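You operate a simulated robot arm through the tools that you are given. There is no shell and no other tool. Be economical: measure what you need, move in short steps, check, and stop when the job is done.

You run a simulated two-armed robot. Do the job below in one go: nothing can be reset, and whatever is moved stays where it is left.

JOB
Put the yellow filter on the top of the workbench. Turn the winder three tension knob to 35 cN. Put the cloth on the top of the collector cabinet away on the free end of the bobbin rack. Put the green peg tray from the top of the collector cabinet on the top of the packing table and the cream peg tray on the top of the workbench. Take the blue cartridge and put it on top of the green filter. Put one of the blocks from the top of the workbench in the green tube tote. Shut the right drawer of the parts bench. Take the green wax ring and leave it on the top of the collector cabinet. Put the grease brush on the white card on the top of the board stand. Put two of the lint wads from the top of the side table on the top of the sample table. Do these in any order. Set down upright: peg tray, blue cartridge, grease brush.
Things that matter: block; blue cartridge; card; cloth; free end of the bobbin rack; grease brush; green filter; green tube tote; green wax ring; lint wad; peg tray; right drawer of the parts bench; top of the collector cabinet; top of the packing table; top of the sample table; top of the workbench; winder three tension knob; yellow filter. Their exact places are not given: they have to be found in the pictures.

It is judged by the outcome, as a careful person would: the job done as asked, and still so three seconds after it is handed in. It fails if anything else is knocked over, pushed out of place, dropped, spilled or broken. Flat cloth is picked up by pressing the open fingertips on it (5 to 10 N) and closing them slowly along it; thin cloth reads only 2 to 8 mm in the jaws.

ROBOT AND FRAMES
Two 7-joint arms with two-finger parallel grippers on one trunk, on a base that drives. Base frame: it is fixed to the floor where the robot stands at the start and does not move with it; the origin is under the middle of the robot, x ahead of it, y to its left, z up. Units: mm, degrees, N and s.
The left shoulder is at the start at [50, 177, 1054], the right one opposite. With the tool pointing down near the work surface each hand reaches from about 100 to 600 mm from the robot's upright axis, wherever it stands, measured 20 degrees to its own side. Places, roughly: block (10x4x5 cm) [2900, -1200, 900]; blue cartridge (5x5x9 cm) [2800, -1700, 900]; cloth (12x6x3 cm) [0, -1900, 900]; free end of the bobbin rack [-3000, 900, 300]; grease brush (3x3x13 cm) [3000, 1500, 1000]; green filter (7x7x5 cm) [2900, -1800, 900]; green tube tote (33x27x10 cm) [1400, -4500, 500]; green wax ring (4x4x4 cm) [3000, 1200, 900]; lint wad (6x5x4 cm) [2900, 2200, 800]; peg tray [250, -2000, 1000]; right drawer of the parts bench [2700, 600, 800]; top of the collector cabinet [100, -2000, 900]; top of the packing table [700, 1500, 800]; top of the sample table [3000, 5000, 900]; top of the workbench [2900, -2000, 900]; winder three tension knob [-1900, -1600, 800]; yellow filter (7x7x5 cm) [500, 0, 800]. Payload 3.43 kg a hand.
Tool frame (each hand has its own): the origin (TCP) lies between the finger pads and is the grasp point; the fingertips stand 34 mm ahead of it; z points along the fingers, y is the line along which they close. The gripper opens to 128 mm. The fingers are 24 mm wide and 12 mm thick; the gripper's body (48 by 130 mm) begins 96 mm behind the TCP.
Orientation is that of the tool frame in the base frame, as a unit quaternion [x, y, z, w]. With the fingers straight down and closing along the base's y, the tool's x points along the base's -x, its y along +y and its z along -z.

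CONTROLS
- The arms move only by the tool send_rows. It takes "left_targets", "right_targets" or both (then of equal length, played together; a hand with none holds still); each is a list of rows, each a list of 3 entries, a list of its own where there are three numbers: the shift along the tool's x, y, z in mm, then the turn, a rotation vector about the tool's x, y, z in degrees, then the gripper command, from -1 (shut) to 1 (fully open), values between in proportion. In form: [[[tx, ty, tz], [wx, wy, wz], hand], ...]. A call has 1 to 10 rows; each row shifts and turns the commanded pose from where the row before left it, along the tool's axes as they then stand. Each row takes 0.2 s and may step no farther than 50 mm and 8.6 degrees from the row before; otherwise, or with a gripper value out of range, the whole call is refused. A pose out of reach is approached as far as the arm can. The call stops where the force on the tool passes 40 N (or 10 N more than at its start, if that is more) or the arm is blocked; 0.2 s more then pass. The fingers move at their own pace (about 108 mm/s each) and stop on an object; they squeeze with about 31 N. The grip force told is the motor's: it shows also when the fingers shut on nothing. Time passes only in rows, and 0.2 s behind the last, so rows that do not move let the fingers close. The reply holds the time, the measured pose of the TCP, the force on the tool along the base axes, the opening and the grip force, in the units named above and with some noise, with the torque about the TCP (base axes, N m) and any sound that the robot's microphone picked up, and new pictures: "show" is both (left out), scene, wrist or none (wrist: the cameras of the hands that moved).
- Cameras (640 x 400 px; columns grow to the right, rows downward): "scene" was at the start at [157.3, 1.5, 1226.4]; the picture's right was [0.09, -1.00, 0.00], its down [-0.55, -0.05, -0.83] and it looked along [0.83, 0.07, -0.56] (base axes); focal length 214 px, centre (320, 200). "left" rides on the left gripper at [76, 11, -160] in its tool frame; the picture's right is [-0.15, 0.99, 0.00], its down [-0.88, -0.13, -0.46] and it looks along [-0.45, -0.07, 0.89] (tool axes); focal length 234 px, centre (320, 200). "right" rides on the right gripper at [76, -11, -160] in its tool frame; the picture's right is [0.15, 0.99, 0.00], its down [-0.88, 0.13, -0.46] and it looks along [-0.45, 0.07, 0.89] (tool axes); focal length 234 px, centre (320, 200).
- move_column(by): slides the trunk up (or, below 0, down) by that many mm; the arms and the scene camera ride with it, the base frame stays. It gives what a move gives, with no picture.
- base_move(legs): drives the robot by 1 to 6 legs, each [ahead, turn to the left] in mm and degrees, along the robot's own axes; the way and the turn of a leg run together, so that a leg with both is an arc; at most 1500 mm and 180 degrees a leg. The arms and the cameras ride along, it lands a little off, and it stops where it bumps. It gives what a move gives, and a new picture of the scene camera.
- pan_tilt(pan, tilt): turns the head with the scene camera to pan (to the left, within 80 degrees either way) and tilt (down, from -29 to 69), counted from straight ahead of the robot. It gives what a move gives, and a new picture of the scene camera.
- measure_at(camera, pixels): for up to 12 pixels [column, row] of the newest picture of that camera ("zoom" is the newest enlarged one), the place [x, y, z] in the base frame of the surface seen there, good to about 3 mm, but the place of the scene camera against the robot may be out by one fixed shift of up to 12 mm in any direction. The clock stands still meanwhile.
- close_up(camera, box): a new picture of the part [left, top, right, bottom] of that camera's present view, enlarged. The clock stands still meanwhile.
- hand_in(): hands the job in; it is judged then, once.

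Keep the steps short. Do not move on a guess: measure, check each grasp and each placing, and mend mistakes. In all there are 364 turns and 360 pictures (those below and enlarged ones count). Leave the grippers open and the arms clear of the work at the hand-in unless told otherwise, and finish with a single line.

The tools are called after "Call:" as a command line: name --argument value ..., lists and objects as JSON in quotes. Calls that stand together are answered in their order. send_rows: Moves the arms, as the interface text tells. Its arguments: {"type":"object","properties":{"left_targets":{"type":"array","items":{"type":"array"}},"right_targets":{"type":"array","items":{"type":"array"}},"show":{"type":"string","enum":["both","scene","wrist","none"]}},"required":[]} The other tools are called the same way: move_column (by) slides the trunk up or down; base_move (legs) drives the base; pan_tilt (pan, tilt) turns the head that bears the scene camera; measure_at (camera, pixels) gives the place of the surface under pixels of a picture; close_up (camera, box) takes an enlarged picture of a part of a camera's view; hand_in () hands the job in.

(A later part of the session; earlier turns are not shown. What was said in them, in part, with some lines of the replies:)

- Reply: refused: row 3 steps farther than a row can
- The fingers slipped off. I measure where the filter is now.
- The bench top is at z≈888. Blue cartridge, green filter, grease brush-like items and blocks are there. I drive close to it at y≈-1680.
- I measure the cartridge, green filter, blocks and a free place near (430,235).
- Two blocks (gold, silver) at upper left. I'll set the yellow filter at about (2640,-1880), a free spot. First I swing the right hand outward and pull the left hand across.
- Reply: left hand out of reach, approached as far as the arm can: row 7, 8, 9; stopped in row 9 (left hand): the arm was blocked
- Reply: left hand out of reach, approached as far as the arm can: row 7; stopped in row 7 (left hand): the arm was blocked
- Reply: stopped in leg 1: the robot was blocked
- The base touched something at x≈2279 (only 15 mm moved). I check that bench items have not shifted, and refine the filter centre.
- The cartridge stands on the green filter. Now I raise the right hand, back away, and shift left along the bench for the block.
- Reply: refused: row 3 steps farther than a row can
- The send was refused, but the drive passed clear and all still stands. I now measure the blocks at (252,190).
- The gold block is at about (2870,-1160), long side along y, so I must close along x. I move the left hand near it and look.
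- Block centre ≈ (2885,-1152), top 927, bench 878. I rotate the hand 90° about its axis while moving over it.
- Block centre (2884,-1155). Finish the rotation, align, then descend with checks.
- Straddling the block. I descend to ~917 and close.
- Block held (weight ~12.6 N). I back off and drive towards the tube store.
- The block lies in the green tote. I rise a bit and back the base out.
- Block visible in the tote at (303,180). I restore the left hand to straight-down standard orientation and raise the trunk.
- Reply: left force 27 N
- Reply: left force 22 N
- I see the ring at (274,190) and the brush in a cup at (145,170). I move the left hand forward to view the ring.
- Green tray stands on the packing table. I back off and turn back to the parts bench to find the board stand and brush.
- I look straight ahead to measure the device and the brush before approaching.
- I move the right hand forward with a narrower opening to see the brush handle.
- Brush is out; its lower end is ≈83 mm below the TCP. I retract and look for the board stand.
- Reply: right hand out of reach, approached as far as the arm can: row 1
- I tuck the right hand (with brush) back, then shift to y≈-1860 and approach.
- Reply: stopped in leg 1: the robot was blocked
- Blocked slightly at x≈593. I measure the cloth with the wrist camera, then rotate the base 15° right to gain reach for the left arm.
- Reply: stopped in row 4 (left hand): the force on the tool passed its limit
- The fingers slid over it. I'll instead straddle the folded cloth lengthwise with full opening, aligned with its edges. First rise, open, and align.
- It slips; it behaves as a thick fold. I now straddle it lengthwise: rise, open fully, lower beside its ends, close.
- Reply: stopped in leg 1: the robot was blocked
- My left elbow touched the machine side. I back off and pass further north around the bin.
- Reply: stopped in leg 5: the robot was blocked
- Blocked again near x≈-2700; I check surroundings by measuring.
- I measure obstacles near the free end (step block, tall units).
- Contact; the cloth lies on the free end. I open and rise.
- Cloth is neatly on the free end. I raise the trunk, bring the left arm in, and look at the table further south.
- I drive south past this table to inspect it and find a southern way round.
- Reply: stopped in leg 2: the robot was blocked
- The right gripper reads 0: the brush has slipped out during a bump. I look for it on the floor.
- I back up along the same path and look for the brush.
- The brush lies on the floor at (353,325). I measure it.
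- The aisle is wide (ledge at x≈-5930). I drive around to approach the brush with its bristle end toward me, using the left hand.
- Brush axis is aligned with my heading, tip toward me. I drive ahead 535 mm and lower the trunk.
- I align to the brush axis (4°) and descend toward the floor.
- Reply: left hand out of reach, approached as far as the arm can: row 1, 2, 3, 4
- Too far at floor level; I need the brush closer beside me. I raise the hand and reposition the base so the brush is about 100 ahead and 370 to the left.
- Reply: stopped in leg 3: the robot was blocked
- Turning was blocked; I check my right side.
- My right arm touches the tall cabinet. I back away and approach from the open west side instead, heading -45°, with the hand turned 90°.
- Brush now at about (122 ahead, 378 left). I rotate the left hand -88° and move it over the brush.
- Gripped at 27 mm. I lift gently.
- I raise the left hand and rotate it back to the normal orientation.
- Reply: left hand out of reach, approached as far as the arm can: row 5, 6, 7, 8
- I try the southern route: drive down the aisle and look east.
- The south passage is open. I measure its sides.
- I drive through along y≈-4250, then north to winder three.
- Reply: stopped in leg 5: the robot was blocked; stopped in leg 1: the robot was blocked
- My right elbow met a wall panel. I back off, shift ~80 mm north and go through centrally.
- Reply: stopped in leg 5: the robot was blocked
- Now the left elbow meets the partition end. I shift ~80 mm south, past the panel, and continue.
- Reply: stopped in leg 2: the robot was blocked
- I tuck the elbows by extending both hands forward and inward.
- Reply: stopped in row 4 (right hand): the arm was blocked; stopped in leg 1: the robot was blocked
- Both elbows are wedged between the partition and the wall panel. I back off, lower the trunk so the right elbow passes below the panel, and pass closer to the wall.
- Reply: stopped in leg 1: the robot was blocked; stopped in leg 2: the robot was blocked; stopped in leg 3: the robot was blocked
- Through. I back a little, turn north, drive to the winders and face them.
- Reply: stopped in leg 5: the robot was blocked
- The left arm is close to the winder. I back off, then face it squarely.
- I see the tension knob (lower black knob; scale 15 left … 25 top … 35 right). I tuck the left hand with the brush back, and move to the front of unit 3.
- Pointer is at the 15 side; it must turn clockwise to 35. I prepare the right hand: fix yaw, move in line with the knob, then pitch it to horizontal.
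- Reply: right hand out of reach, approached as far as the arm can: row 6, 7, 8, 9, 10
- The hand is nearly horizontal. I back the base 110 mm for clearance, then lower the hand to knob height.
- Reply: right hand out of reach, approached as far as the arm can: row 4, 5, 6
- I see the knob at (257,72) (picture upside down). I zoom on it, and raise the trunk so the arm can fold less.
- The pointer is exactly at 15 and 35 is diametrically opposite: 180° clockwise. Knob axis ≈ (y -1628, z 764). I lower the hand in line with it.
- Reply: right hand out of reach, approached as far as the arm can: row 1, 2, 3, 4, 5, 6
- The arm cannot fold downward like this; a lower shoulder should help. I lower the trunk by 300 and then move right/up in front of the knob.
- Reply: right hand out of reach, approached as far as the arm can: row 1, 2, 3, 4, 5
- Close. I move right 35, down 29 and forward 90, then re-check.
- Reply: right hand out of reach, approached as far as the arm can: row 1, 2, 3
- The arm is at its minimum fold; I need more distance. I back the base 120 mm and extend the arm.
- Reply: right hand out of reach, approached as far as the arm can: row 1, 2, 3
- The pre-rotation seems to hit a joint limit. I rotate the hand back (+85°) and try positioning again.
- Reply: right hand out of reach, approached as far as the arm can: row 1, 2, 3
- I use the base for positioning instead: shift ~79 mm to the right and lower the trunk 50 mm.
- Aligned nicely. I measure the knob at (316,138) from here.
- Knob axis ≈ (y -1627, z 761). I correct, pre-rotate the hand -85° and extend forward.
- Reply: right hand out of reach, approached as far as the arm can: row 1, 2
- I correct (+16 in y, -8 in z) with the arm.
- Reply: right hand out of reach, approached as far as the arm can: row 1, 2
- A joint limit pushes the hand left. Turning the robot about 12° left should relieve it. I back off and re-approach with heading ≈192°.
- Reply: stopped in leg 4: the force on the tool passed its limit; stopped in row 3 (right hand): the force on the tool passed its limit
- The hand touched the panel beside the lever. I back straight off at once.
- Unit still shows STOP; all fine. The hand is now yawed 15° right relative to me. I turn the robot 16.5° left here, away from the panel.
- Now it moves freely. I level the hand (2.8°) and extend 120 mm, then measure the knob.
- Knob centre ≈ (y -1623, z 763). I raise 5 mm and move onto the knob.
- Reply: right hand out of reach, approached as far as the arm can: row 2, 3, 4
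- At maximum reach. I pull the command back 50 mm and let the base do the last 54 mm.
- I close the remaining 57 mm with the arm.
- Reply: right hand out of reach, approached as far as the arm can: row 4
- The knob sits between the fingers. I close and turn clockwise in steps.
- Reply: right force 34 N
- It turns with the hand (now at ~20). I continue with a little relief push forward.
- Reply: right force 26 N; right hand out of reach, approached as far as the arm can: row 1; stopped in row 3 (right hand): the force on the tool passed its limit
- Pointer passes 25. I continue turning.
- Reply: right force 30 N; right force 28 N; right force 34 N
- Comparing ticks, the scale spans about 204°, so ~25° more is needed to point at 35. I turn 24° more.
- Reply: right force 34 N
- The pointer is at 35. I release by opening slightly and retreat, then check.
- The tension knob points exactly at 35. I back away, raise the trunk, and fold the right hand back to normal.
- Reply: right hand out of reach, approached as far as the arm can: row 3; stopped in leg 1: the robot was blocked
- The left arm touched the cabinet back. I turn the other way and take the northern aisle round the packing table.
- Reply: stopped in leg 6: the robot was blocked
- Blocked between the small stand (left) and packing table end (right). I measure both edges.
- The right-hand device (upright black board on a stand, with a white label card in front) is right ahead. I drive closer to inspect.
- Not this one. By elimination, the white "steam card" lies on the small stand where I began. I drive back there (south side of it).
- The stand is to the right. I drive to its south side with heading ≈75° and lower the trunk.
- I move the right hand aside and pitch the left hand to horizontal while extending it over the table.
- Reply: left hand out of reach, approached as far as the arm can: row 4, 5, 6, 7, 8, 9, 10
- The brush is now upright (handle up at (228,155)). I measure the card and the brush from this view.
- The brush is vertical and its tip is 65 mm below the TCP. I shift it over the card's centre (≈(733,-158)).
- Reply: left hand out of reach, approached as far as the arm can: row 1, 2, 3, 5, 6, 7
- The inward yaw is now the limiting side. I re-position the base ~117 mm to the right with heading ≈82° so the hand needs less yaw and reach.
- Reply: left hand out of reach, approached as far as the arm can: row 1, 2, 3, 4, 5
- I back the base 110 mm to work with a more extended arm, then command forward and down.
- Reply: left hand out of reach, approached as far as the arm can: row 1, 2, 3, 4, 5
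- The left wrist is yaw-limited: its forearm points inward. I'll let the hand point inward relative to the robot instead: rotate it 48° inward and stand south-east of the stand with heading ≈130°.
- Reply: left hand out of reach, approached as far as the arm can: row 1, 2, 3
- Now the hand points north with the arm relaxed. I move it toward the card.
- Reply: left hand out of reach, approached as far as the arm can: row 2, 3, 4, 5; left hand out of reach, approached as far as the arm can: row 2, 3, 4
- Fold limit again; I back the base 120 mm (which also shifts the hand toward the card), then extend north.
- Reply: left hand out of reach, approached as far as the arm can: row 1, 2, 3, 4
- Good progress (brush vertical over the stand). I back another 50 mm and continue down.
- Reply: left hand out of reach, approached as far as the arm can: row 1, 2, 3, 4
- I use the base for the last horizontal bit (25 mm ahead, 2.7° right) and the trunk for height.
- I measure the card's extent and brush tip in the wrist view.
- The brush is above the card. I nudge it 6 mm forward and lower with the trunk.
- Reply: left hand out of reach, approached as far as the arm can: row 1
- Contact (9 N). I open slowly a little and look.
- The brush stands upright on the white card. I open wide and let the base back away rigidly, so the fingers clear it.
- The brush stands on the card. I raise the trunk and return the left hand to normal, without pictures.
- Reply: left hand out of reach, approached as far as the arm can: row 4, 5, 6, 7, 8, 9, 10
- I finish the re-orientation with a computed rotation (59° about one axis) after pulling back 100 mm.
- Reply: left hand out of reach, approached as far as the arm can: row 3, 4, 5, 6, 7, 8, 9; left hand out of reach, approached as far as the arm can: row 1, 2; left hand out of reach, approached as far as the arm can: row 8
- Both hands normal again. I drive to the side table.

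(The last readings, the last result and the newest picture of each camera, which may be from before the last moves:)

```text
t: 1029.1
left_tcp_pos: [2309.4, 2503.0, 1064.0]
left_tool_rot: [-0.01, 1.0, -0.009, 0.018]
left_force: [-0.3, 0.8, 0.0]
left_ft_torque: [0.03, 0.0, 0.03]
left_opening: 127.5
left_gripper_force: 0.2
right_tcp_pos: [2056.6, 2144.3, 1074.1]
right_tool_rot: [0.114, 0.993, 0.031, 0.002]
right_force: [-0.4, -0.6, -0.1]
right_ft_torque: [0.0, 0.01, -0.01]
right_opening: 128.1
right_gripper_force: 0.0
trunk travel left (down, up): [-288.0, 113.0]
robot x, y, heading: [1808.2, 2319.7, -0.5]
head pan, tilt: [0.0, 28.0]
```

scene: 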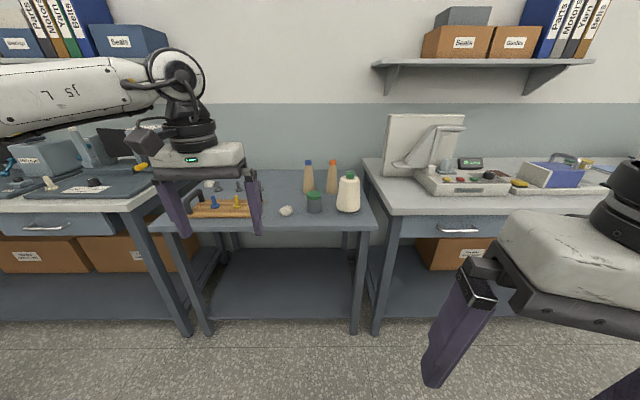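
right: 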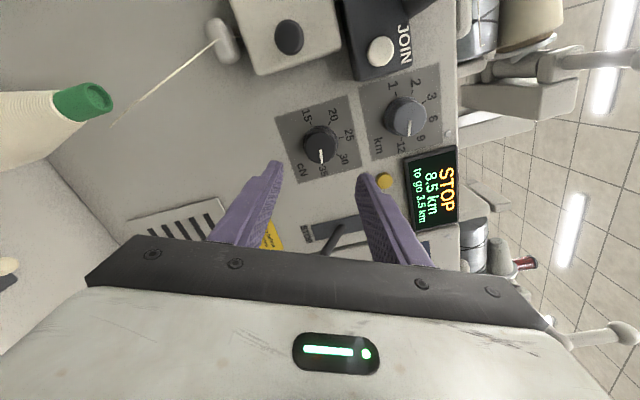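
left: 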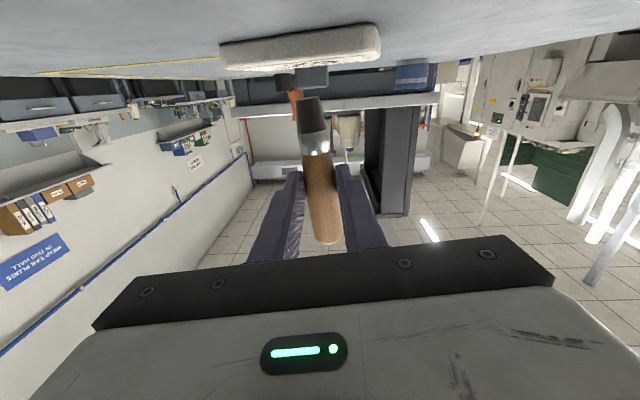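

Call:
measure_at --camera "scene" --pixels '[[286, 210], [210, 184], [300, 227], [313, 200], [240, 203], [348, 200], [307, 180]]'

Call:
close_up --camera "scene" --box '[150, 160, 380, 240]'

```text
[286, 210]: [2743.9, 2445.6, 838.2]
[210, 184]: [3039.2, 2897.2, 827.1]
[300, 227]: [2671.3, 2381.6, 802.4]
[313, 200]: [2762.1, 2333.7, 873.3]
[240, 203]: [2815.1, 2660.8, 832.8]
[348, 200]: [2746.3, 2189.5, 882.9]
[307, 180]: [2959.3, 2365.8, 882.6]
```

```text
2.78 times, centred on (265, 200) of scene
```

zoom: 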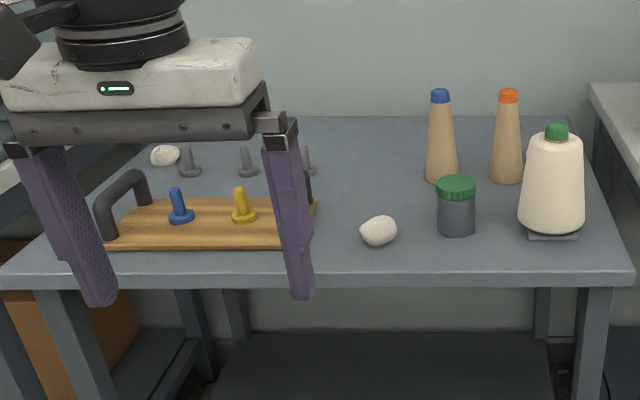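

Two wads: (2740,2447) and back at (3035,2894). One stop serves both hands. I retract the left hand and drive to about (2400,2765).

Call:
send_rows --left_targets '[[[40, -10, 0], [0, 0, 0], 1], [[40, -10, 0], [0, 0, 0], 1], [[40, -10, 0], [0, 0, 0], 1], [[40, -10, 0], [0, 0, 0], 1], [[40, -10, 0], [0, 0, 0], 1]]' --show "none"

Call:
base_move --legs '[[0, 37], [735, 0], [0, -36.5]]'

```text
t: 1030.3
left_tcp_pos: [2108.9, 2449.7, 1057.7]
left_tool_rot: [-0.01, 1.0, -0.01, 0.018]
left_force: [-0.5, -0.4, -0.1]
left_ft_torque: [-0.02, -0.02, 0.01]
left_opening: 127.9
left_gripper_force: 0.1
right_tcp_pos: [2054.0, 2143.9, 1074.3]
right_tool_rot: [0.113, 0.993, 0.032, 0.002]
right_force: [0.0, -0.6, 0.9]
right_ft_torque: [-0.01, 0.01, -0.01]
right_opening: 127.7
right_gripper_force: 0.1
trunk travel left (down, up): [-288.0, 113.0]
robot x, y, heading: [1806.7, 2319.5, -0.4]
head pan, tilt: [0.0, 28.0]
```

```text
t: 1037.8
left_tcp_pos: [2687.0, 2897.7, 1057.2]
left_tool_rot: [-0.026, 0.999, -0.009, 0.019]
left_force: [0.0, -1.1, 0.2]
left_ft_torque: [0.01, 0.02, 0.01]
left_opening: 128.0
left_gripper_force: 0.1
right_tcp_pos: [2639.8, 2588.9, 1074.6]
right_tool_rot: [0.097, 0.995, 0.033, 0.001]
right_force: [0.7, -0.2, 0.2]
right_ft_torque: [0.01, 0.01, 0.04]
right_opening: 127.9
right_gripper_force: 0.1
trunk travel left (down, up): [-288.0, 113.0]
robot x, y, heading: [2387.3, 2756.9, 1.3]
head pan, tilt: [0.0, 28.0]
```

scene: 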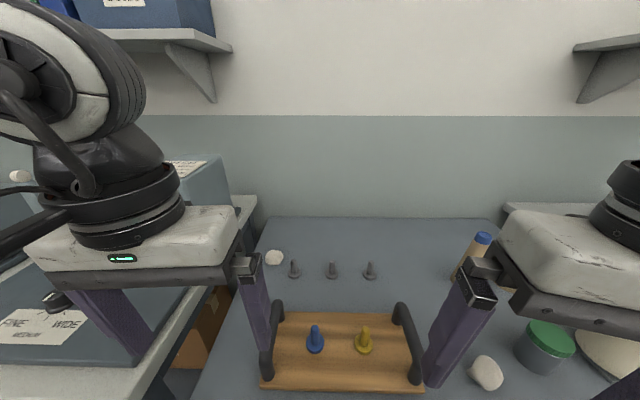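

Call:
measure_at --camera "scene" --pixels '[[274, 257], [266, 258], [282, 257], [487, 372], [470, 372], [502, 375], [450, 260], [385, 235], [372, 372]]'

```text
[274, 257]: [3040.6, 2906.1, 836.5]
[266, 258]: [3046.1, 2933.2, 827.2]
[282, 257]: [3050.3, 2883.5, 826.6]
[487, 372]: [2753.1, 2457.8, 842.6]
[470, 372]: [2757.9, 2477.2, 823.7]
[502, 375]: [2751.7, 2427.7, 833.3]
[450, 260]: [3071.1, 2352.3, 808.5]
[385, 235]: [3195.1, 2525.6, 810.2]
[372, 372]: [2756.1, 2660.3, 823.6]
```

I move the right hand over the near wad (with 90 mm opening) and view it.

Call:
send_rows --right_targets '[[[-33, -27, 0], [3.8, 0, 0], 0.4], [[-33, -27, 0], [0, 0, 0], 0.4], [[-33, -27, 20], [0, 0, 0], 0.4], [[-34, -27, 20], [0, 0, 0], 0.4], [[0, 0, 45], [0, 0, 0], 0.4], [[0, 0, 45], [0, 0, 0], 0.4], [[0, 0, 30], [0, 0, 0], 0.4], [[0, 0, 0], [0, 0, 0], 0.4]]' --show "wrist"

```text
t: 1039.6
left_tcp_pos: [2684.9, 2898.5, 1057.6]
left_tool_rot: [-0.026, 0.999, -0.009, 0.02]
left_force: [0.6, 0.7, 0.4]
left_ft_torque: [-0.03, -0.02, -0.02]
left_opening: 128.0
left_gripper_force: 0.1
right_tcp_pos: [2749.9, 2457.4, 915.9]
right_tool_rot: [0.096, 0.995, 0.0, -0.002]
right_force: [-0.4, 0.6, 0.7]
right_ft_torque: [0.01, 0.03, -0.01]
right_opening: 89.7
right_gripper_force: 0.0
trunk travel left (down, up): [-288.0, 113.0]
robot x, y, heading: [2390.4, 2760.7, 1.4]
head pan, tilt: [0.0, 28.0]
```

right: 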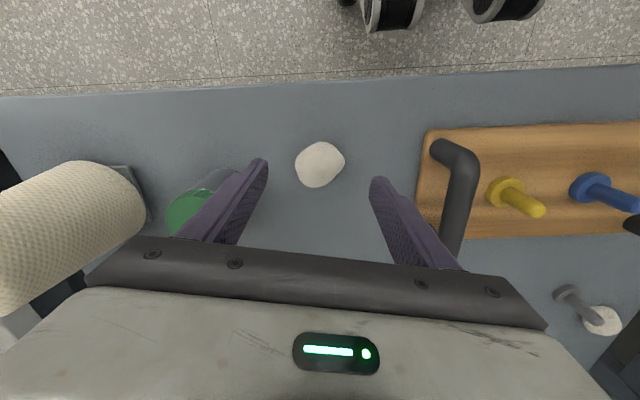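

Call:
measure_at --camera "right" --pixels '[[320, 165], [298, 165], [342, 165], [320, 145], [320, 184], [320, 120], [600, 320]]'

```text
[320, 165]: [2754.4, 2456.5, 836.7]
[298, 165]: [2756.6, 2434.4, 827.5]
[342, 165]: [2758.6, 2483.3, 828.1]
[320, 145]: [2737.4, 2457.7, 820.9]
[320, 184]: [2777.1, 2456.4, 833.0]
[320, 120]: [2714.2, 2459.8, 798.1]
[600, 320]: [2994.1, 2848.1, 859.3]
```

Wad centre (2757,2458), table 798. I descend to 836 and close.

Call:
send_rows --right_targets '[[[-7, 2, 40], [0, 0, 0], 0.4], [[0, 0, 39], [0, 0, 0], 0.4], [[0, 0, 0], [0, 0, 0], 0], [[0, 0, 0], [0, 0, 0], -0.4], [[0, 0, 0], [0, 0, 0], -1], [[0, 0, 0], [0, 0, 0], -1], [[0, 0, -10], [0, 0, 0], -1], [[0, 0, -30], [0, 0, 0], -1], [[0, 0, -40], [0, 0, 0], -1], [[0, 0, -40], [0, 0, 0], -1]]' --show "wrist"

```text
t: 1041.8
left_tcp_pos: [2686.4, 2898.5, 1056.6]
left_tool_rot: [-0.026, 0.999, -0.009, 0.019]
left_force: [-0.2, 0.2, 0.4]
left_ft_torque: [-0.02, -0.01, -0.02]
left_opening: 128.2
left_gripper_force: 0.1
right_tcp_pos: [2761.1, 2458.0, 956.2]
right_tool_rot: [0.096, 0.995, 0.0, -0.003]
right_force: [-0.2, -0.1, 0.5]
right_ft_torque: [-0.01, 0.01, 0.0]
right_opening: 48.3
right_gripper_force: 31.0
trunk travel left (down, up): [-288.0, 113.0]
robot x, y, heading: [2388.1, 2758.8, 1.6]
head pan, tilt: [0.0, 28.0]
```

right: 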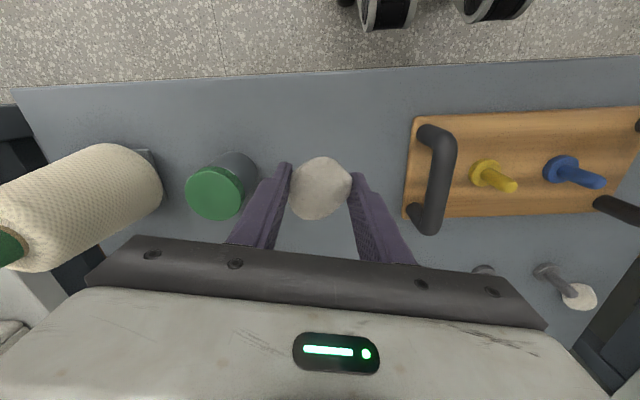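

First wad held. I creep 18 mm forward and extend the left hand toward the far wad, with a 75 mm opening.

Call:
send_rows --left_targets '[[[0, 0, 0], [0, 0, 0], 0.2], [[0, 0, 0], [0, 0, 0], 0.2]]' --right_targets '[[[0, 0, -45], [0, 0, 0], -1], [[0, 0, -45], [0, 0, 0], -1]]' --show "none"

Call:
base_move --legs '[[20, 0]]'

Call:
send_rows --left_targets '[[[-40, 0, 15], [0, 0, 0], 0.2], [[-40, 0, 15], [0, 0, 0], 0.2], [[-40, 0, 15], [0, 0, 0], 0.2], [[-40, 0, 15], [0, 0, 0], 0.2], [[-40, 0, 15], [0, 0, 0], 0.2], [[-40, 0, 15], [0, 0, 0], 0.2], [[-40, 0, 15], [0, 0, 0], 0.2], [[0, 0, 0], [0, 0, 0], 0.2]]' --show "wrist"

```text
t: 1042.4
left_tcp_pos: [2686.7, 2898.8, 1056.8]
left_tool_rot: [-0.026, 0.999, -0.01, 0.019]
left_force: [-0.2, 0.0, 0.2]
left_ft_torque: [-0.02, 0.0, -0.01]
left_opening: 76.8
left_gripper_force: 0.0
right_tcp_pos: [2759.4, 2461.8, 1043.3]
right_tool_rot: [0.097, 0.995, -0.001, -0.003]
right_force: [-0.3, 0.0, -0.2]
right_ft_torque: [-0.01, -0.01, 0.03]
right_opening: 48.2
right_gripper_force: 31.0
trunk travel left (down, up): [-288.0, 113.0]
robot x, y, heading: [2388.8, 2757.1, 1.5]
head pan, tilt: [0.0, 28.0]
```

```text
t: 1043.2
left_tcp_pos: [2706.4, 2898.0, 1057.0]
left_tool_rot: [-0.026, 0.999, -0.009, 0.018]
left_force: [-0.2, 0.5, -0.5]
left_ft_torque: [0.01, 0.02, 0.01]
left_opening: 77.0
left_gripper_force: 0.1
right_tcp_pos: [2779.8, 2461.9, 1041.2]
right_tool_rot: [0.096, 0.995, 0.0, -0.002]
right_force: [-0.7, 0.0, -0.9]
right_ft_torque: [0.0, 0.04, -0.03]
right_opening: 48.2
right_gripper_force: 30.8
trunk travel left (down, up): [-288.0, 113.0]
robot x, y, heading: [2409.3, 2756.6, 1.4]
head pan, tilt: [0.0, 28.0]
```

scene: 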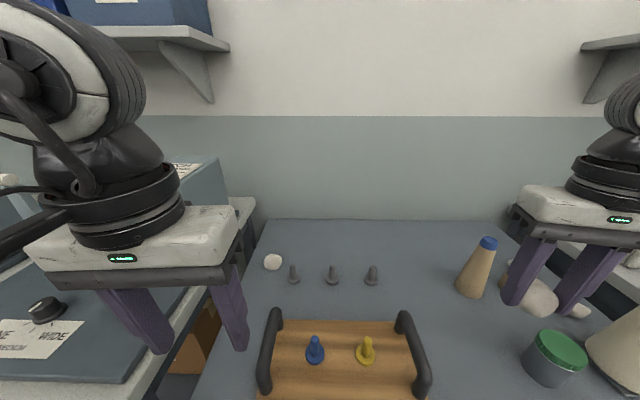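

```text
t: 1045.0
left_tcp_pos: [2936.9, 2962.0, 961.2]
left_tool_rot: [-0.026, 0.999, -0.01, 0.019]
left_force: [0.1, -0.6, 0.4]
left_ft_torque: [0.02, 0.02, -0.01]
left_opening: 76.8
left_gripper_force: 0.0
left hand out of reach, approached as far as the arm can: row 5, 6, 7
right_tcp_pos: [2779.1, 2462.6, 1042.7]
right_tool_rot: [0.098, 0.995, -0.001, -0.002]
right_force: [-0.1, 0.2, 0.5]
right_ft_torque: [0.01, 0.02, -0.02]
right_opening: 48.4
right_gripper_force: 31.4
trunk travel left (down, up): [-288.0, 113.0]
robot x, y, heading: [2407.8, 2758.0, 1.2]
head pan, tilt: [0.0, 28.0]
```

left: 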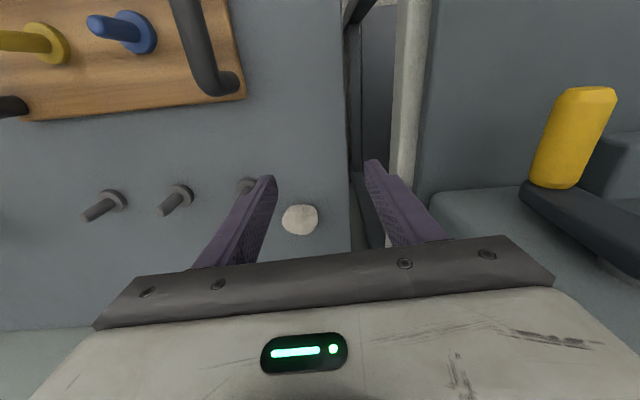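

I check another white wad visible at (578,311) in the scene picture; it may be nearer.

Call:
measure_at --camera "scene" --pixels '[[579, 311], [632, 262], [272, 262], [540, 298]]'

Call:
measure_at --camera "left" --pixels '[[300, 219], [245, 187], [350, 230], [410, 150]]'

```text
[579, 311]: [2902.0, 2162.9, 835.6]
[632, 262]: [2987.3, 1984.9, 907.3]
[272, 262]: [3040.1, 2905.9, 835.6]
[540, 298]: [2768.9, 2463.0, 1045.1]
```

```text
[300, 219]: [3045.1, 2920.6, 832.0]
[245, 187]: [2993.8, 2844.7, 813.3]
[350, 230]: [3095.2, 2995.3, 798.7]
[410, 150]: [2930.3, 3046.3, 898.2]
```

The far wad is beyond reach in this arm posture; I try with the trunk raised first (no pictures).

Call:
move_column --by 100

Call:
send_rows --left_targets '[[[0, -20, 0], [0, 0, 0], 0.2], [[-20, -20, 25], [0, 0, 0], 0.2], [[-20, -5, 25], [0, 0, 0], 0.2], [[-20, 0, 25], [0, 0, 0], 0.2], [[-20, 0, 15], [0, 0, 0], 0.2], [[-20, 0, 10], [0, 0, 0], 0.2], [[0, 0, 0], [0, 0, 0], 0.2]]' --show "none"

```text
t: 1046.3
left_tcp_pos: [2935.9, 2962.4, 1061.9]
left_tool_rot: [-0.027, 0.999, -0.01, 0.019]
left_force: [0.0, 1.0, 0.0]
left_ft_torque: [0.02, 0.03, -0.02]
left_opening: 76.7
left_gripper_force: 0.0
right_tcp_pos: [2779.2, 2461.6, 1142.2]
right_tool_rot: [0.097, 0.995, -0.001, -0.003]
right_force: [-0.2, -0.6, -0.4]
right_ft_torque: [-0.01, -0.01, 0.03]
right_opening: 48.2
right_gripper_force: 30.8
trunk travel left (down, up): [-388.0, 13.0]
robot x, y, heading: [2409.1, 2758.1, 1.2]
head pan, tilt: [0.0, 28.0]
```

```text
t: 1047.9
left_tcp_pos: [2946.5, 2996.6, 990.0]
left_tool_rot: [-0.025, 0.999, -0.011, 0.019]
left_force: [-9.9, -6.1, -0.3]
left_ft_torque: [0.56, -0.97, 0.58]
left_opening: 76.6
left_gripper_force: 0.1
left hand out of reach, approached as far as the arm can: row 1, 2, 3, 4, 5, 6
right_tcp_pos: [2778.8, 2461.1, 1142.2]
right_tool_rot: [0.096, 0.995, -0.001, -0.002]
right_force: [-0.3, -0.4, -0.2]
right_ft_torque: [-0.01, 0.01, 0.0]
right_opening: 48.0
right_gripper_force: 30.6
trunk travel left (down, up): [-388.0, 13.0]
robot x, y, heading: [2408.1, 2759.9, 1.2]
head pan, tilt: [0.0, 28.0]
```

A light contact with the neighbouring device: I retract the left hand at once.

Call:
send_rows --left_targets '[[[40, -10, -15], [0, 0, 0], 0.2], [[40, -15, -15], [0, 0, 0], 0.2], [[40, -15, 0], [0, 0, 0], 0.2], [[40, -15, 0], [0, 0, 0], 0.2], [[40, -15, 0], [0, 0, 0], 0.2], [[40, -15, 0], [0, 0, 0], 0.2]]' --show "scene"

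```text
t: 1049.3
left_tcp_pos: [2714.3, 2902.3, 1012.9]
left_tool_rot: [-0.026, 0.999, -0.01, 0.019]
left_force: [0.4, 1.1, -0.2]
left_ft_torque: [0.01, -0.03, 0.01]
left_opening: 76.9
left_gripper_force: 0.1
right_tcp_pos: [2780.2, 2462.8, 1142.2]
right_tool_rot: [0.097, 0.995, -0.001, -0.002]
right_force: [-0.1, -0.1, 0.0]
right_ft_torque: [-0.01, 0.03, -0.04]
right_opening: 47.7
right_gripper_force: 30.9
trunk travel left (down, up): [-388.0, 13.0]
robot x, y, heading: [2408.1, 2755.6, 1.2]
head pan, tilt: [0.0, 28.0]
```

scene: 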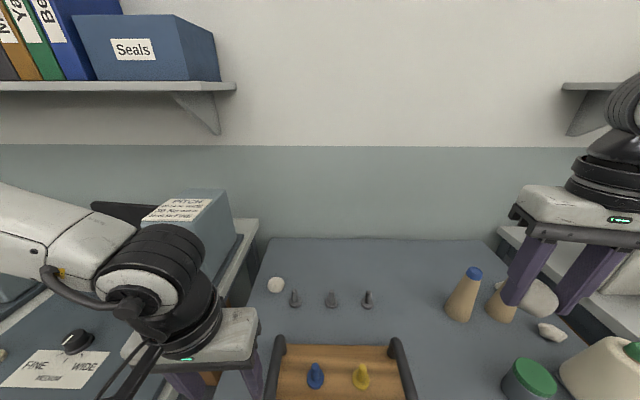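

All fine. I'll use the right hand for both wads, one after the other. I drive to the sample table with the first.

Call:
base_move --legs '[[-500, 0], [0, 89], [1500, 0], [650, 0], [0, -90]]'

```text
t: 1070.0
left_tcp_pos: [2258.3, 4981.2, 1014.5]
left_tool_rot: [0.01, 1.0, -0.011, 0.019]
left_force: [0.0, 0.1, -0.7]
left_ft_torque: [0.0, 0.03, 0.0]
left_opening: 76.7
left_gripper_force: 0.0
right_tcp_pos: [2292.6, 4536.7, 1142.7]
right_tool_rot: [0.133, 0.991, -0.001, -0.002]
right_force: [-0.5, 1.1, -0.5]
right_ft_torque: [0.01, -0.01, 0.01]
right_opening: 47.4
right_gripper_force: 30.7
trunk travel left (down, up): [-388.0, 13.0]
robot x, y, heading: [1941.7, 4858.4, -3.0]
head pan, tilt: [0.0, 28.0]
```

scene: 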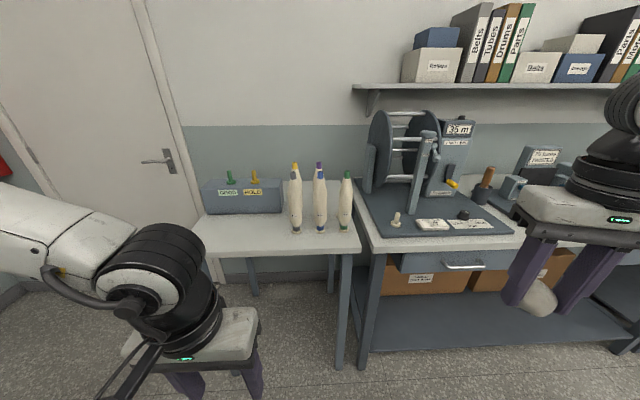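

I measure free spots on the sample table around (245,232).

Call:
measure_at --camera "scene" --pixels '[[245, 232], [215, 232], [270, 245], [296, 225], [240, 210], [330, 245], [200, 228], [345, 232]]'

```text
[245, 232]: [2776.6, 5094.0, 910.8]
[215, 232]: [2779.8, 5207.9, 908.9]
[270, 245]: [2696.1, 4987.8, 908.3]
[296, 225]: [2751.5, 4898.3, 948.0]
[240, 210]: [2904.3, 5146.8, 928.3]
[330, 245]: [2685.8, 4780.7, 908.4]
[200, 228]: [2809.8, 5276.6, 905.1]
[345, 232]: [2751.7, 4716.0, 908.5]
```

Free area at x≈2700–2860, y≈4960–5250, z≈902. I move to (2310,5240) to set the wad at about (2760,5110).

Call:
base_move --legs '[[0, 49], [530, 0], [0, -46]]'

```text
t: 1077.3
left_tcp_pos: [2611.9, 5364.3, 1015.1]
left_tool_rot: [-0.012, 1.0, -0.01, 0.02]
left_force: [-0.5, 0.3, -0.1]
left_ft_torque: [0.06, 0.01, -0.02]
left_opening: 76.9
left_gripper_force: 0.0
right_tcp_pos: [2665.6, 4921.4, 1142.5]
right_tool_rot: [0.11, 0.994, -0.001, -0.002]
right_force: [-0.4, 0.4, -0.8]
right_ft_torque: [0.03, 0.04, -0.02]
right_opening: 47.3
right_gripper_force: 31.0
trunk travel left (down, up): [-388.0, 13.0]
robot x, y, heading: [2305.0, 5227.2, 0.0]
head pan, tilt: [0.0, 28.0]
```

scene: 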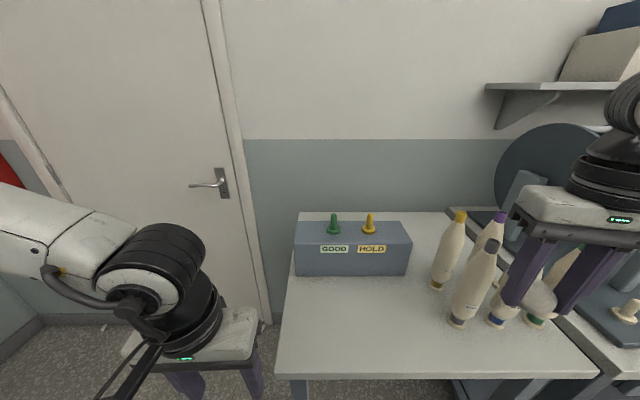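

I raise slightly (tall bobbins nearby), shift left over the free area, and lower to ~955.

Call:
send_rows --right_targets '[[[0, 0, -35], [0, 0, 0], -1], [[-9, 45, 0], [0, 0, 0], -1], [[-9, 45, 0], [0, 0, 0], -1], [[-9, 46, 0], [0, 0, 0], -1], [[-9, 46, 0], [0, 0, 0], -1], [[0, 0, 45], [0, 0, 0], -1], [[0, 0, 45], [0, 0, 0], -1], [[0, 0, 45], [0, 0, 0], -1], [[0, 0, 45], [0, 0, 0], -1], [[0, 0, 38], [0, 0, 0], -1]]' --show "wrist"

```text
t: 1079.5
left_tcp_pos: [2610.0, 5363.3, 1013.3]
left_tool_rot: [-0.013, 1.0, -0.01, 0.019]
left_force: [0.3, 0.2, -0.5]
left_ft_torque: [-0.01, 0.0, 0.0]
left_opening: 76.7
left_gripper_force: 0.1
right_tcp_pos: [2735.7, 5092.6, 960.2]
right_tool_rot: [0.11, 0.994, 0.0, -0.001]
right_force: [0.4, -0.7, -0.8]
right_ft_torque: [0.01, -0.01, 0.0]
right_opening: 47.1
right_gripper_force: 30.8
trunk travel left (down, up): [-388.0, 13.0]
robot x, y, heading: [2308.1, 5223.9, -0.1]
head pan, tilt: [0.0, 28.0]
```

right: 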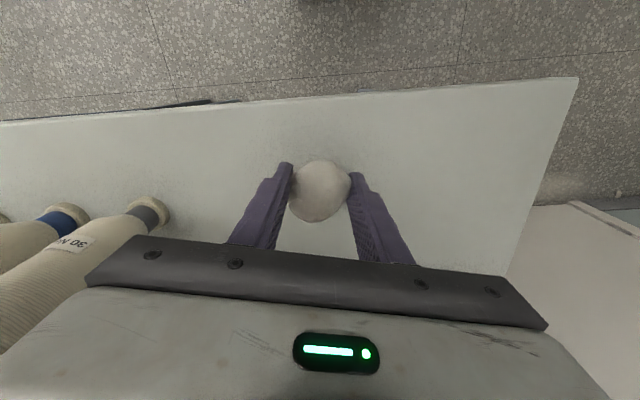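

I lower the last 20 mm and release.

Call:
send_rows --right_targets '[[[0, 0, 8], [0, 0, 0], -1], [[0, 0, 6], [0, 0, 0], -1], [[0, 0, 3], [0, 0, 0], -1], [[0, 0, 2], [0, 0, 0], -1], [[0, 0, 0], [0, 0, 0], -1]]' --show "none"

```text
t: 1080.7
left_tcp_pos: [2611.2, 5362.8, 1013.9]
left_tool_rot: [-0.013, 1.0, -0.011, 0.02]
left_force: [-0.8, -0.3, -0.5]
left_ft_torque: [0.02, -0.02, -0.02]
left_opening: 77.1
left_gripper_force: 0.1
right_tcp_pos: [2737.5, 5092.2, 940.5]
right_tool_rot: [0.111, 0.994, -0.001, -0.002]
right_force: [0.2, -0.4, -0.6]
right_ft_torque: [0.01, -0.04, -0.02]
right_opening: 47.3
right_gripper_force: 31.0
trunk travel left (down, up): [-388.0, 13.0]
robot x, y, heading: [2302.2, 5229.3, 0.0]
head pan, tilt: [0.0, 28.0]
```

Call:
send_rows --right_targets '[[[0, 0, 1], [0, 0, 0], -1], [[0, 0, 1], [0, 0, 0], -1], [[0, 0, 1], [0, 0, 0], -1], [[0, 0, 0], [0, 0, 0], -1]]' --show "none"

Call:
measure_at --camera "right" --pixels '[[400, 150], [230, 140]]'

```text
t: 1081.7
left_tcp_pos: [2611.4, 5363.0, 1012.6]
left_tool_rot: [-0.013, 1.0, -0.01, 0.02]
left_force: [0.3, 0.5, 0.4]
left_ft_torque: [0.01, -0.02, -0.01]
left_opening: 76.8
left_gripper_force: 0.1
right_tcp_pos: [2739.0, 5090.1, 936.1]
right_tool_rot: [0.111, 0.994, -0.001, -0.001]
right_force: [0.6, 0.7, 0.5]
right_ft_torque: [0.04, 0.02, 0.02]
right_opening: 47.4
right_gripper_force: 31.1
trunk travel left (down, up): [-388.0, 13.0]
robot x, y, heading: [2299.5, 5224.7, -0.2]
head pan, tilt: [0.0, 28.0]
```

```text
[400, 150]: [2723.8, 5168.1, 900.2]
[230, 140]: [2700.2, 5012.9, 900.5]
```

Table is at 900; the wad is at the surface. I release and rise.

Call:
send_rows --right_targets '[[[0, 0, 0], [0, 0, 0], 0], [[0, 0, 0], [0, 0, 0], 0.4], [[0, 0, 0], [0, 0, 0], 0.4], [[0, 0, -30], [0, 0, 0], 0.4], [[0, 0, -45], [0, 0, 0], 0.4], [[0, 0, -45], [0, 0, 0], 0.4], [[0, 0, -45], [0, 0, 0], 0.4], [[0, 0, -40], [0, 0, 0], 0.4]]' --show "wrist"

```text
t: 1083.5
left_tcp_pos: [2611.7, 5363.8, 1013.6]
left_tool_rot: [-0.013, 1.0, -0.012, 0.019]
left_force: [-0.1, 0.4, 0.3]
left_ft_torque: [0.0, 0.01, 0.01]
left_opening: 76.7
left_gripper_force: 0.1
right_tcp_pos: [2740.2, 5091.4, 1142.7]
right_tool_rot: [0.109, 0.994, 0.0, -0.002]
right_force: [0.8, 0.6, 0.2]
right_ft_torque: [-0.01, -0.03, 0.0]
right_opening: 89.6
right_gripper_force: 0.0
trunk travel left (down, up): [-388.0, 13.0]
robot x, y, heading: [2302.5, 5227.6, -0.5]
head pan, tilt: [0.0, 28.0]
```

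right: 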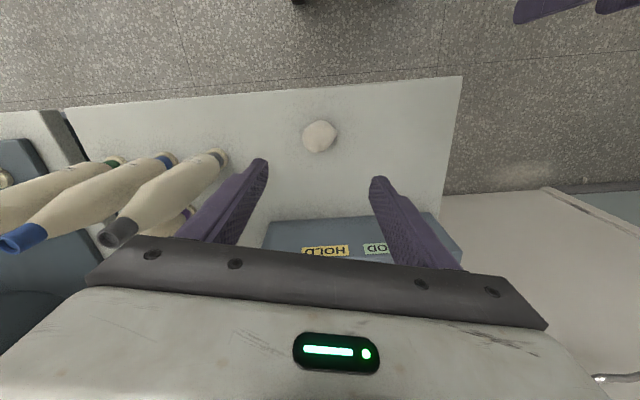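

The first wad lies on the sample table. I return for the other near wad at ≈(2895,2167).

Call:
base_move --legs '[[-350, 0], [0, -89.5], [1500, 0], [1410, 0], [0, 90], [440, 0]]'

```text
t: 1109.0
left_tcp_pos: [2727.4, 2469.1, 1012.8]
left_tool_rot: [-0.032, 0.999, -0.011, 0.02]
left_force: [-0.7, 0.1, -0.3]
left_ft_torque: [0.0, -0.03, 0.0]
left_opening: 76.6
left_gripper_force: 0.1
right_tcp_pos: [2866.8, 2202.0, 1143.0]
right_tool_rot: [0.093, 0.996, 0.001, -0.002]
right_force: [-0.8, 0.6, -0.1]
right_ft_torque: [0.02, -0.06, 0.0]
right_opening: 89.8
right_gripper_force: 0.0
trunk travel left (down, up): [-388.0, 13.0]
robot x, y, heading: [2425.2, 2320.0, 2.1]
head pan, tilt: [0.0, 28.0]
stopped in leg 6: the robot was blocked; the commanded pose is now the measured one
```

scene: 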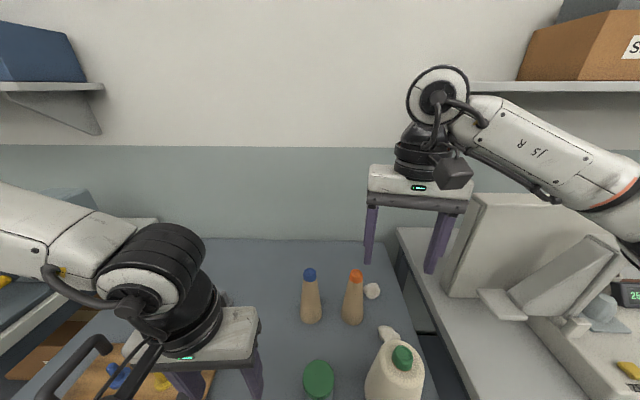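

Two more wads visible: (372,291) and (388,333). I measure them and neighbours.

Call:
measure_at --camera "scene" --pixels '[[372, 291], [388, 333], [353, 300], [353, 275], [402, 356], [312, 300], [380, 300], [365, 320]]'

Call:
close_up --camera "scene" --box '[290, 250, 440, 400]'

```text
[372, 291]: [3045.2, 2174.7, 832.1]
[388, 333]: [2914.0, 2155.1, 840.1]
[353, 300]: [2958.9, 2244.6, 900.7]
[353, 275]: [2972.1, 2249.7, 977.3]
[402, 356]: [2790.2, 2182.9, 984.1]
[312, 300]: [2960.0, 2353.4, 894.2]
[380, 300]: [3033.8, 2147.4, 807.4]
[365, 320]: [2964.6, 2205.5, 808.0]
```

```text
2.67 times, centred on (365, 325) of scene
```

zoom: 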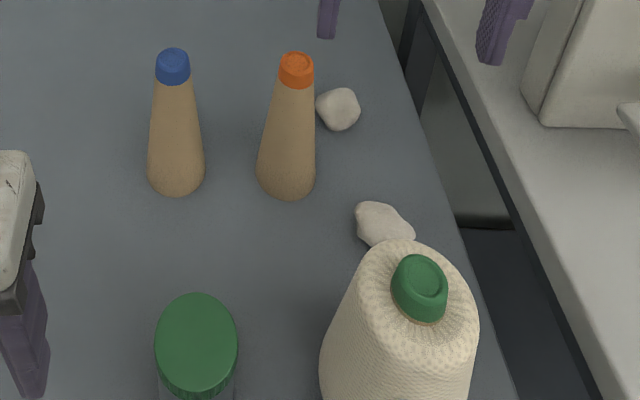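

I bring the right hand above the wad next to the cone and look.

Call:
send_rows --right_targets '[[[-26, -18, 20], [0, 0, 0], 0.25], [[-26, -18, 20], [0, 0, 0], 0.25], [[0, 0, 40], [0, 0, 0], 0.25], [[0, 0, 10], [0, 0, 0], 0.25], [[0, 0, 0], [0, 0, 0], 0.25]]' --show "wrist"

```text
t: 1110.2
left_tcp_pos: [2729.5, 2469.5, 1013.9]
left_tool_rot: [-0.03, 0.999, -0.01, 0.021]
left_force: [0.2, -0.5, 0.4]
left_ft_torque: [0.01, 0.0, -0.01]
left_opening: 76.7
left_gripper_force: 0.1
right_tcp_pos: [2912.4, 2157.6, 1053.0]
right_tool_rot: [0.093, 0.996, -0.001, -0.002]
right_force: [-0.6, -0.2, 0.1]
right_ft_torque: [-0.01, 0.04, 0.0]
right_opening: 80.1
right_gripper_force: 0.0
trunk travel left (down, up): [-388.0, 13.0]
robot x, y, heading: [2426.3, 2325.6, 2.1]
head pan, tilt: [0.0, 28.0]
```

right: 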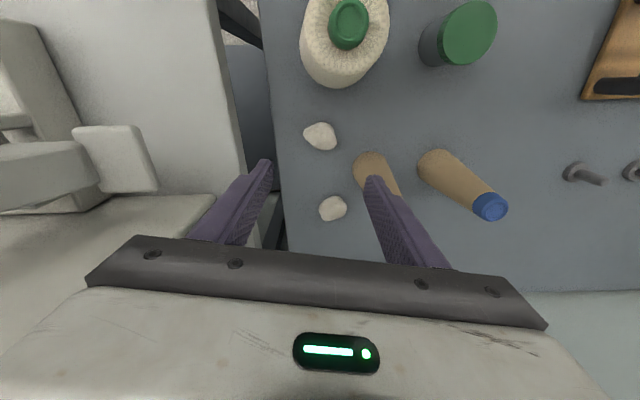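

Call:
measure_at --camera "right" --pixels '[[320, 136], [305, 134], [335, 136], [320, 124], [320, 149], [372, 165], [345, 85], [290, 140]]'

```text
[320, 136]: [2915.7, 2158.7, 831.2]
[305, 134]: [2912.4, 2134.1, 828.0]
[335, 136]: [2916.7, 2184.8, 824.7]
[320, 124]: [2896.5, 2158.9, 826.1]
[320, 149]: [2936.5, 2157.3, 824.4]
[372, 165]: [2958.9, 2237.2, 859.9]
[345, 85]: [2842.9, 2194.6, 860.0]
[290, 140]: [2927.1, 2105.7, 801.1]
```

Wad centre (2915,2159), clear of bobbin and cone. I descend to 839, grip and lift.

Call:
send_rows --right_targets '[[[-4, 1, 45], [0, 0, 0], 0.25], [[0, 0, 45], [0, 0, 0], 0.25], [[0, 0, 45], [0, 0, 0], 0.25], [[0, 0, 45], [0, 0, 0], 0.25], [[0, 0, 34], [0, 0, 0], 0.25], [[0, 0, 0], [0, 0, 0], 0], [[0, 0, 0], [0, 0, 0], -0.4], [[0, 0, 0], [0, 0, 0], -1], [[0, 0, 0], [0, 0, 0], -1], [[0, 0, -5], [0, 0, 0], -1]]' --show "none"

Call:
send_rows --right_targets '[[[0, 0, -25], [0, 0, 0], -1], [[0, 0, -40], [0, 0, 0], -1], [[0, 0, -45], [0, 0, 0], -1], [[0, 0, -45], [0, 0, 0], -1], [[0, 0, -45], [0, 0, 0], -1], [[0, 0, -45], [0, 0, 0], -1], [[0, 0, -40], [0, 0, 0], -1], [[20, 0, 0], [0, 0, 0], -1]]' --show "wrist"

```text
t: 1112.4
left_tcp_pos: [2729.6, 2468.9, 1012.8]
left_tool_rot: [-0.032, 0.999, -0.01, 0.02]
left_force: [-0.2, 1.1, 0.4]
left_ft_torque: [-0.01, -0.02, -0.01]
left_opening: 76.9
left_gripper_force: 0.1
right_tcp_pos: [2913.9, 2156.7, 843.4]
right_tool_rot: [0.092, 0.996, -0.001, -0.002]
right_force: [0.7, -0.4, -0.7]
right_ft_torque: [0.01, 0.02, -0.02]
right_opening: 47.7
right_gripper_force: 30.6
trunk travel left (down, up): [-388.0, 13.0]
robot x, y, heading: [2426.0, 2326.9, 1.9]
head pan, tilt: [0.0, 28.0]
```

```text
t: 1114.2
left_tcp_pos: [2728.7, 2469.5, 1013.7]
left_tool_rot: [-0.032, 0.999, -0.01, 0.02]
left_force: [0.1, 0.7, -0.4]
left_ft_torque: [0.03, 0.03, -0.03]
left_opening: 76.7
left_gripper_force: 0.1
right_tcp_pos: [2899.8, 2163.0, 1128.6]
right_tool_rot: [0.091, 0.996, -0.001, -0.002]
right_force: [-0.2, 0.0, -0.6]
right_ft_torque: [0.04, -0.02, 0.02]
right_opening: 47.1
right_gripper_force: 30.9
trunk travel left (down, up): [-388.0, 13.0]
robot x, y, heading: [2422.3, 2321.5, 2.1]
head pan, tilt: [0.0, 28.0]
```

right: 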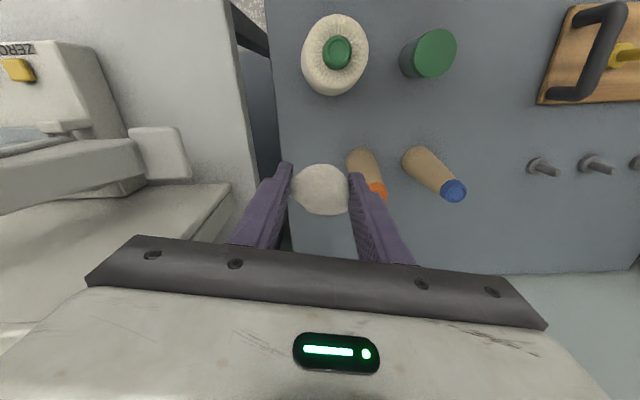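

Held. I drive back to the sample table.

Call:
base_move --legs '[[-480, 0], [0, 88], [1500, 0], [1450, 0], [0, -90], [350, 0]]'

```text
t: 1140.5
left_tcp_pos: [2398.5, 5446.8, 1013.7]
left_tool_rot: [-0.053, 0.998, -0.01, 0.02]
left_force: [0.4, -0.4, -0.2]
left_ft_torque: [0.02, 0.04, -0.05]
left_opening: 76.7
left_gripper_force: 0.0
right_tcp_pos: [2581.8, 5146.8, 1128.2]
right_tool_rot: [0.07, 0.998, -0.001, -0.002]
right_force: [-0.1, 0.3, -0.6]
right_ft_torque: [-0.02, 0.03, -0.01]
right_opening: 46.9
right_gripper_force: 30.8
trunk travel left (down, up): [-388.0, 13.0]
robot x, y, heading: [2098.8, 5282.6, 4.3]
head pan, tilt: [0.0, 28.0]
```

scene: 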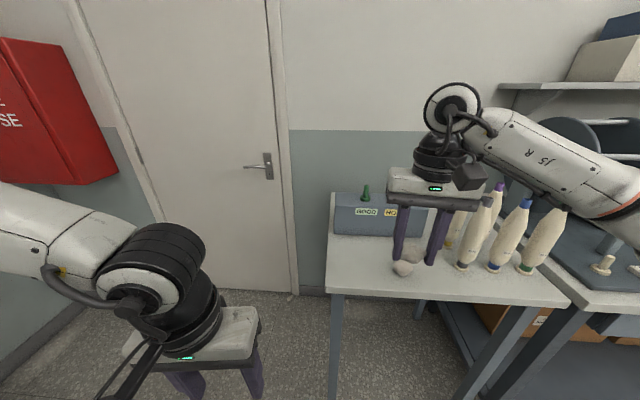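

I go forward 175 mm, then place the second wad ~100 mm left of the first.

Call:
base_move --legs '[[175, 0]]'

Call:
send_rows --right_targets '[[[0, 20, 0], [0, 0, 0], -1], [[0, 20, 0], [0, 0, 0], -1], [[0, 0, 45], [0, 0, 0], -1], [[0, 0, 45], [0, 0, 0], -1], [[0, 0, 45], [0, 0, 0], -1], [[0, 0, 30], [0, 0, 0], -1]]' --show "wrist"

```text
t: 1142.0
left_tcp_pos: [2574.3, 5461.5, 1013.1]
left_tool_rot: [-0.054, 0.998, -0.01, 0.019]
left_force: [0.6, 0.5, -0.1]
left_ft_torque: [0.02, 0.02, 0.01]
left_opening: 76.8
left_gripper_force: 0.0
right_tcp_pos: [2759.0, 5162.6, 1126.0]
right_tool_rot: [0.068, 0.998, -0.002, -0.002]
right_force: [0.2, 0.1, -0.4]
right_ft_torque: [-0.03, 0.02, -0.03]
right_opening: 46.7
right_gripper_force: 31.3
trunk travel left (down, up): [-388.0, 13.0]
robot x, y, heading: [2272.8, 5299.6, 4.5]
head pan, tilt: [0.0, 28.0]
```

scene: 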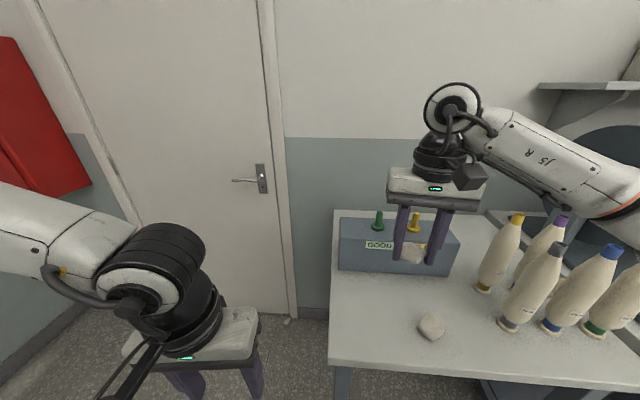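

```text
t: 1143.4
left_tcp_pos: [2574.3, 5461.1, 1013.2]
left_tool_rot: [-0.055, 0.998, -0.01, 0.021]
left_force: [-0.3, 0.4, 0.7]
left_ft_torque: [0.01, 0.0, 0.0]
left_opening: 76.8
left_gripper_force: 0.0
right_tcp_pos: [2764.6, 5206.3, 964.2]
right_tool_rot: [0.069, 0.998, -0.001, -0.002]
right_force: [0.4, 0.9, -0.6]
right_ft_torque: [-0.01, 0.01, -0.01]
right_opening: 46.6
right_gripper_force: 30.8
trunk travel left (down, up): [-388.0, 13.0]
robot x, y, heading: [2276.7, 5301.5, 4.5]
head pan, tilt: [0.0, 28.0]
```

right: 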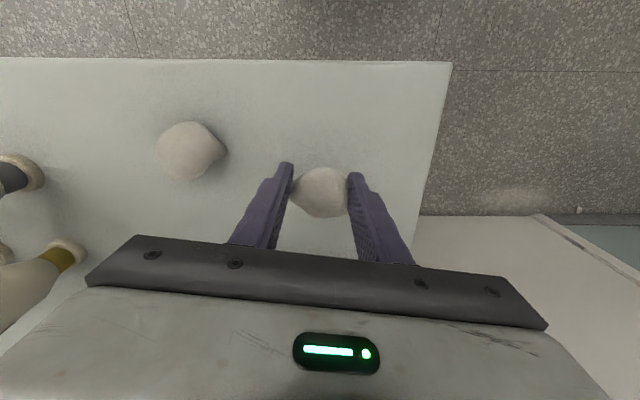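

Call:
send_rows --right_targets '[[[6, -20, 10], [0, 0, 0], -1], [[0, 0, 8], [0, 0, 0], -1], [[0, 0, 4], [0, 0, 0], -1], [[0, 0, 2], [0, 0, 0], -1], [[0, 0, 1], [0, 0, 0], -1], [[0, 0, 1], [0, 0, 0], -1], [[0, 0, 0], [0, 0, 0], -1]]' --show "none"

```text
t: 1145.0
left_tcp_pos: [2573.1, 5460.9, 1013.8]
left_tool_rot: [-0.055, 0.998, -0.01, 0.021]
left_force: [-0.9, -0.7, 0.5]
left_ft_torque: [-0.02, 0.01, 0.01]
left_opening: 77.0
left_gripper_force: 0.0
right_tcp_pos: [2754.9, 5184.7, 937.4]
right_tool_rot: [0.069, 0.998, 0.0, -0.001]
right_force: [1.3, -0.9, 3.3]
right_ft_torque: [-0.04, -0.07, 0.0]
right_opening: 46.4
right_gripper_force: 30.9
trunk travel left (down, up): [-388.0, 13.0]
robot x, y, heading: [2276.2, 5300.6, 4.6]
head pan, tilt: [0.0, 28.0]
```

Contact. I open moderately (lint 1 is nearby) and rise.

Call:
send_rows --right_targets '[[[0, 0, 0], [0, 0, 0], 0], [[0, 0, 0], [0, 0, 0], 0.1], [[0, 0, 0], [0, 0, 0], 0.1], [[0, 0, -30], [0, 0, 0], 0.1], [[0, 0, -45], [0, 0, 0], 0.2], [[0, 0, -45], [0, 0, 0], 1], [[0, 0, -45], [0, 0, 0], 1], [[30, 0, -10], [0, 0, 0], 1]]' --show "wrist"

```text
t: 1146.8
left_tcp_pos: [2573.8, 5461.2, 1014.0]
left_tool_rot: [-0.054, 0.998, -0.01, 0.021]
left_force: [0.5, 0.5, -0.3]
left_ft_torque: [-0.02, -0.04, 0.03]
left_opening: 77.0
left_gripper_force: 0.1
right_tcp_pos: [2724.8, 5188.1, 1110.5]
right_tool_rot: [0.069, 0.998, 0.0, -0.001]
right_force: [0.0, -0.3, 0.5]
right_ft_torque: [0.03, 0.03, 0.0]
right_opening: 127.9
right_gripper_force: 0.1
trunk travel left (down, up): [-388.0, 13.0]
robot x, y, heading: [2277.3, 5300.6, 4.8]
head pan, tilt: [0.0, 28.0]
```

right: 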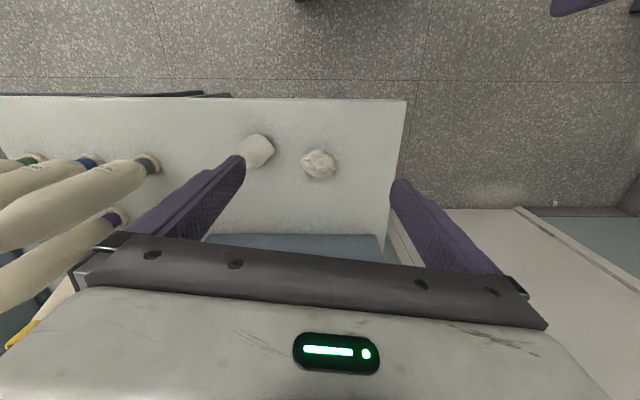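

Both wads lie on the sample table. I back away, open both hands fully, and hand in.

Call:
base_move --legs '[[-450, 0]]'

Call:
send_rows --left_targets '[[[0, 0, 0], [0, 0, 0], 1], [[0, 0, 0], [0, 0, 0], 1], [[0, 0, 0], [0, 0, 0], 1]]' --show "none"

```text
t: 1149.4
left_tcp_pos: [2135.6, 5426.6, 1014.0]
left_tool_rot: [-0.063, 0.998, -0.01, 0.021]
left_force: [0.3, -0.6, -0.7]
left_ft_torque: [-0.01, -0.02, 0.02]
left_opening: 77.0
left_gripper_force: 0.1
right_tcp_pos: [2291.8, 5156.9, 1111.2]
right_tool_rot: [0.06, 0.998, 0.001, -0.002]
right_force: [-0.1, 0.1, 0.2]
right_ft_torque: [0.04, -0.02, 0.03]
right_opening: 128.2
right_gripper_force: 0.0
trunk travel left (down, up): [-388.0, 13.0]
robot x, y, heading: [1838.1, 5260.3, 5.6]
head pan, tilt: [0.0, 28.0]
```

scene: 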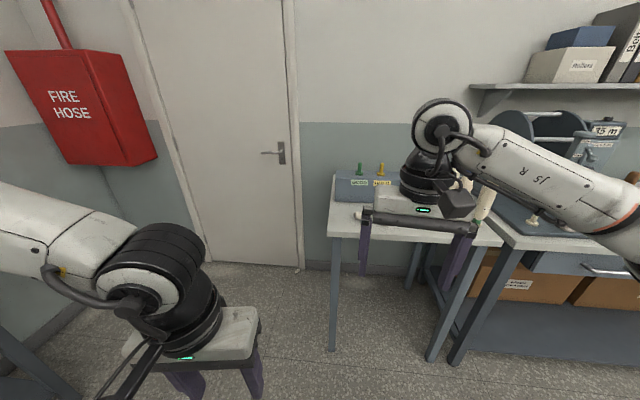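

```text
t: 1150.2
left_tcp_pos: [2137.1, 5426.6, 1012.7]
left_tool_rot: [-0.063, 0.998, -0.01, 0.021]
left_force: [1.0, 0.0, -0.9]
left_ft_torque: [-0.05, -0.01, -0.02]
left_opening: 127.8
left_gripper_force: 0.1
right_tcp_pos: [2292.3, 5158.1, 1111.4]
right_tool_rot: [0.06, 0.998, 0.001, -0.002]
right_force: [0.5, 0.4, 0.2]
right_ft_torque: [0.0, 0.02, -0.04]
right_opening: 128.1
right_gripper_force: 0.0
trunk travel left (down, up): [-388.0, 13.0]
robot x, y, heading: [1838.7, 5259.5, 5.5]
head pan, tilt: [0.0, 28.0]
```

All parts of the job are done; hands are open and clear. I hand in.

Call:
hand_in

```text
The job is handed in.
```

I handed the job in with every listed task carried out, but I dropped the grease brush once on the way and I am not certain I stood it on the right card: nothing is labelled "board stand", so I put it on the white steam card on the small stand where I started.
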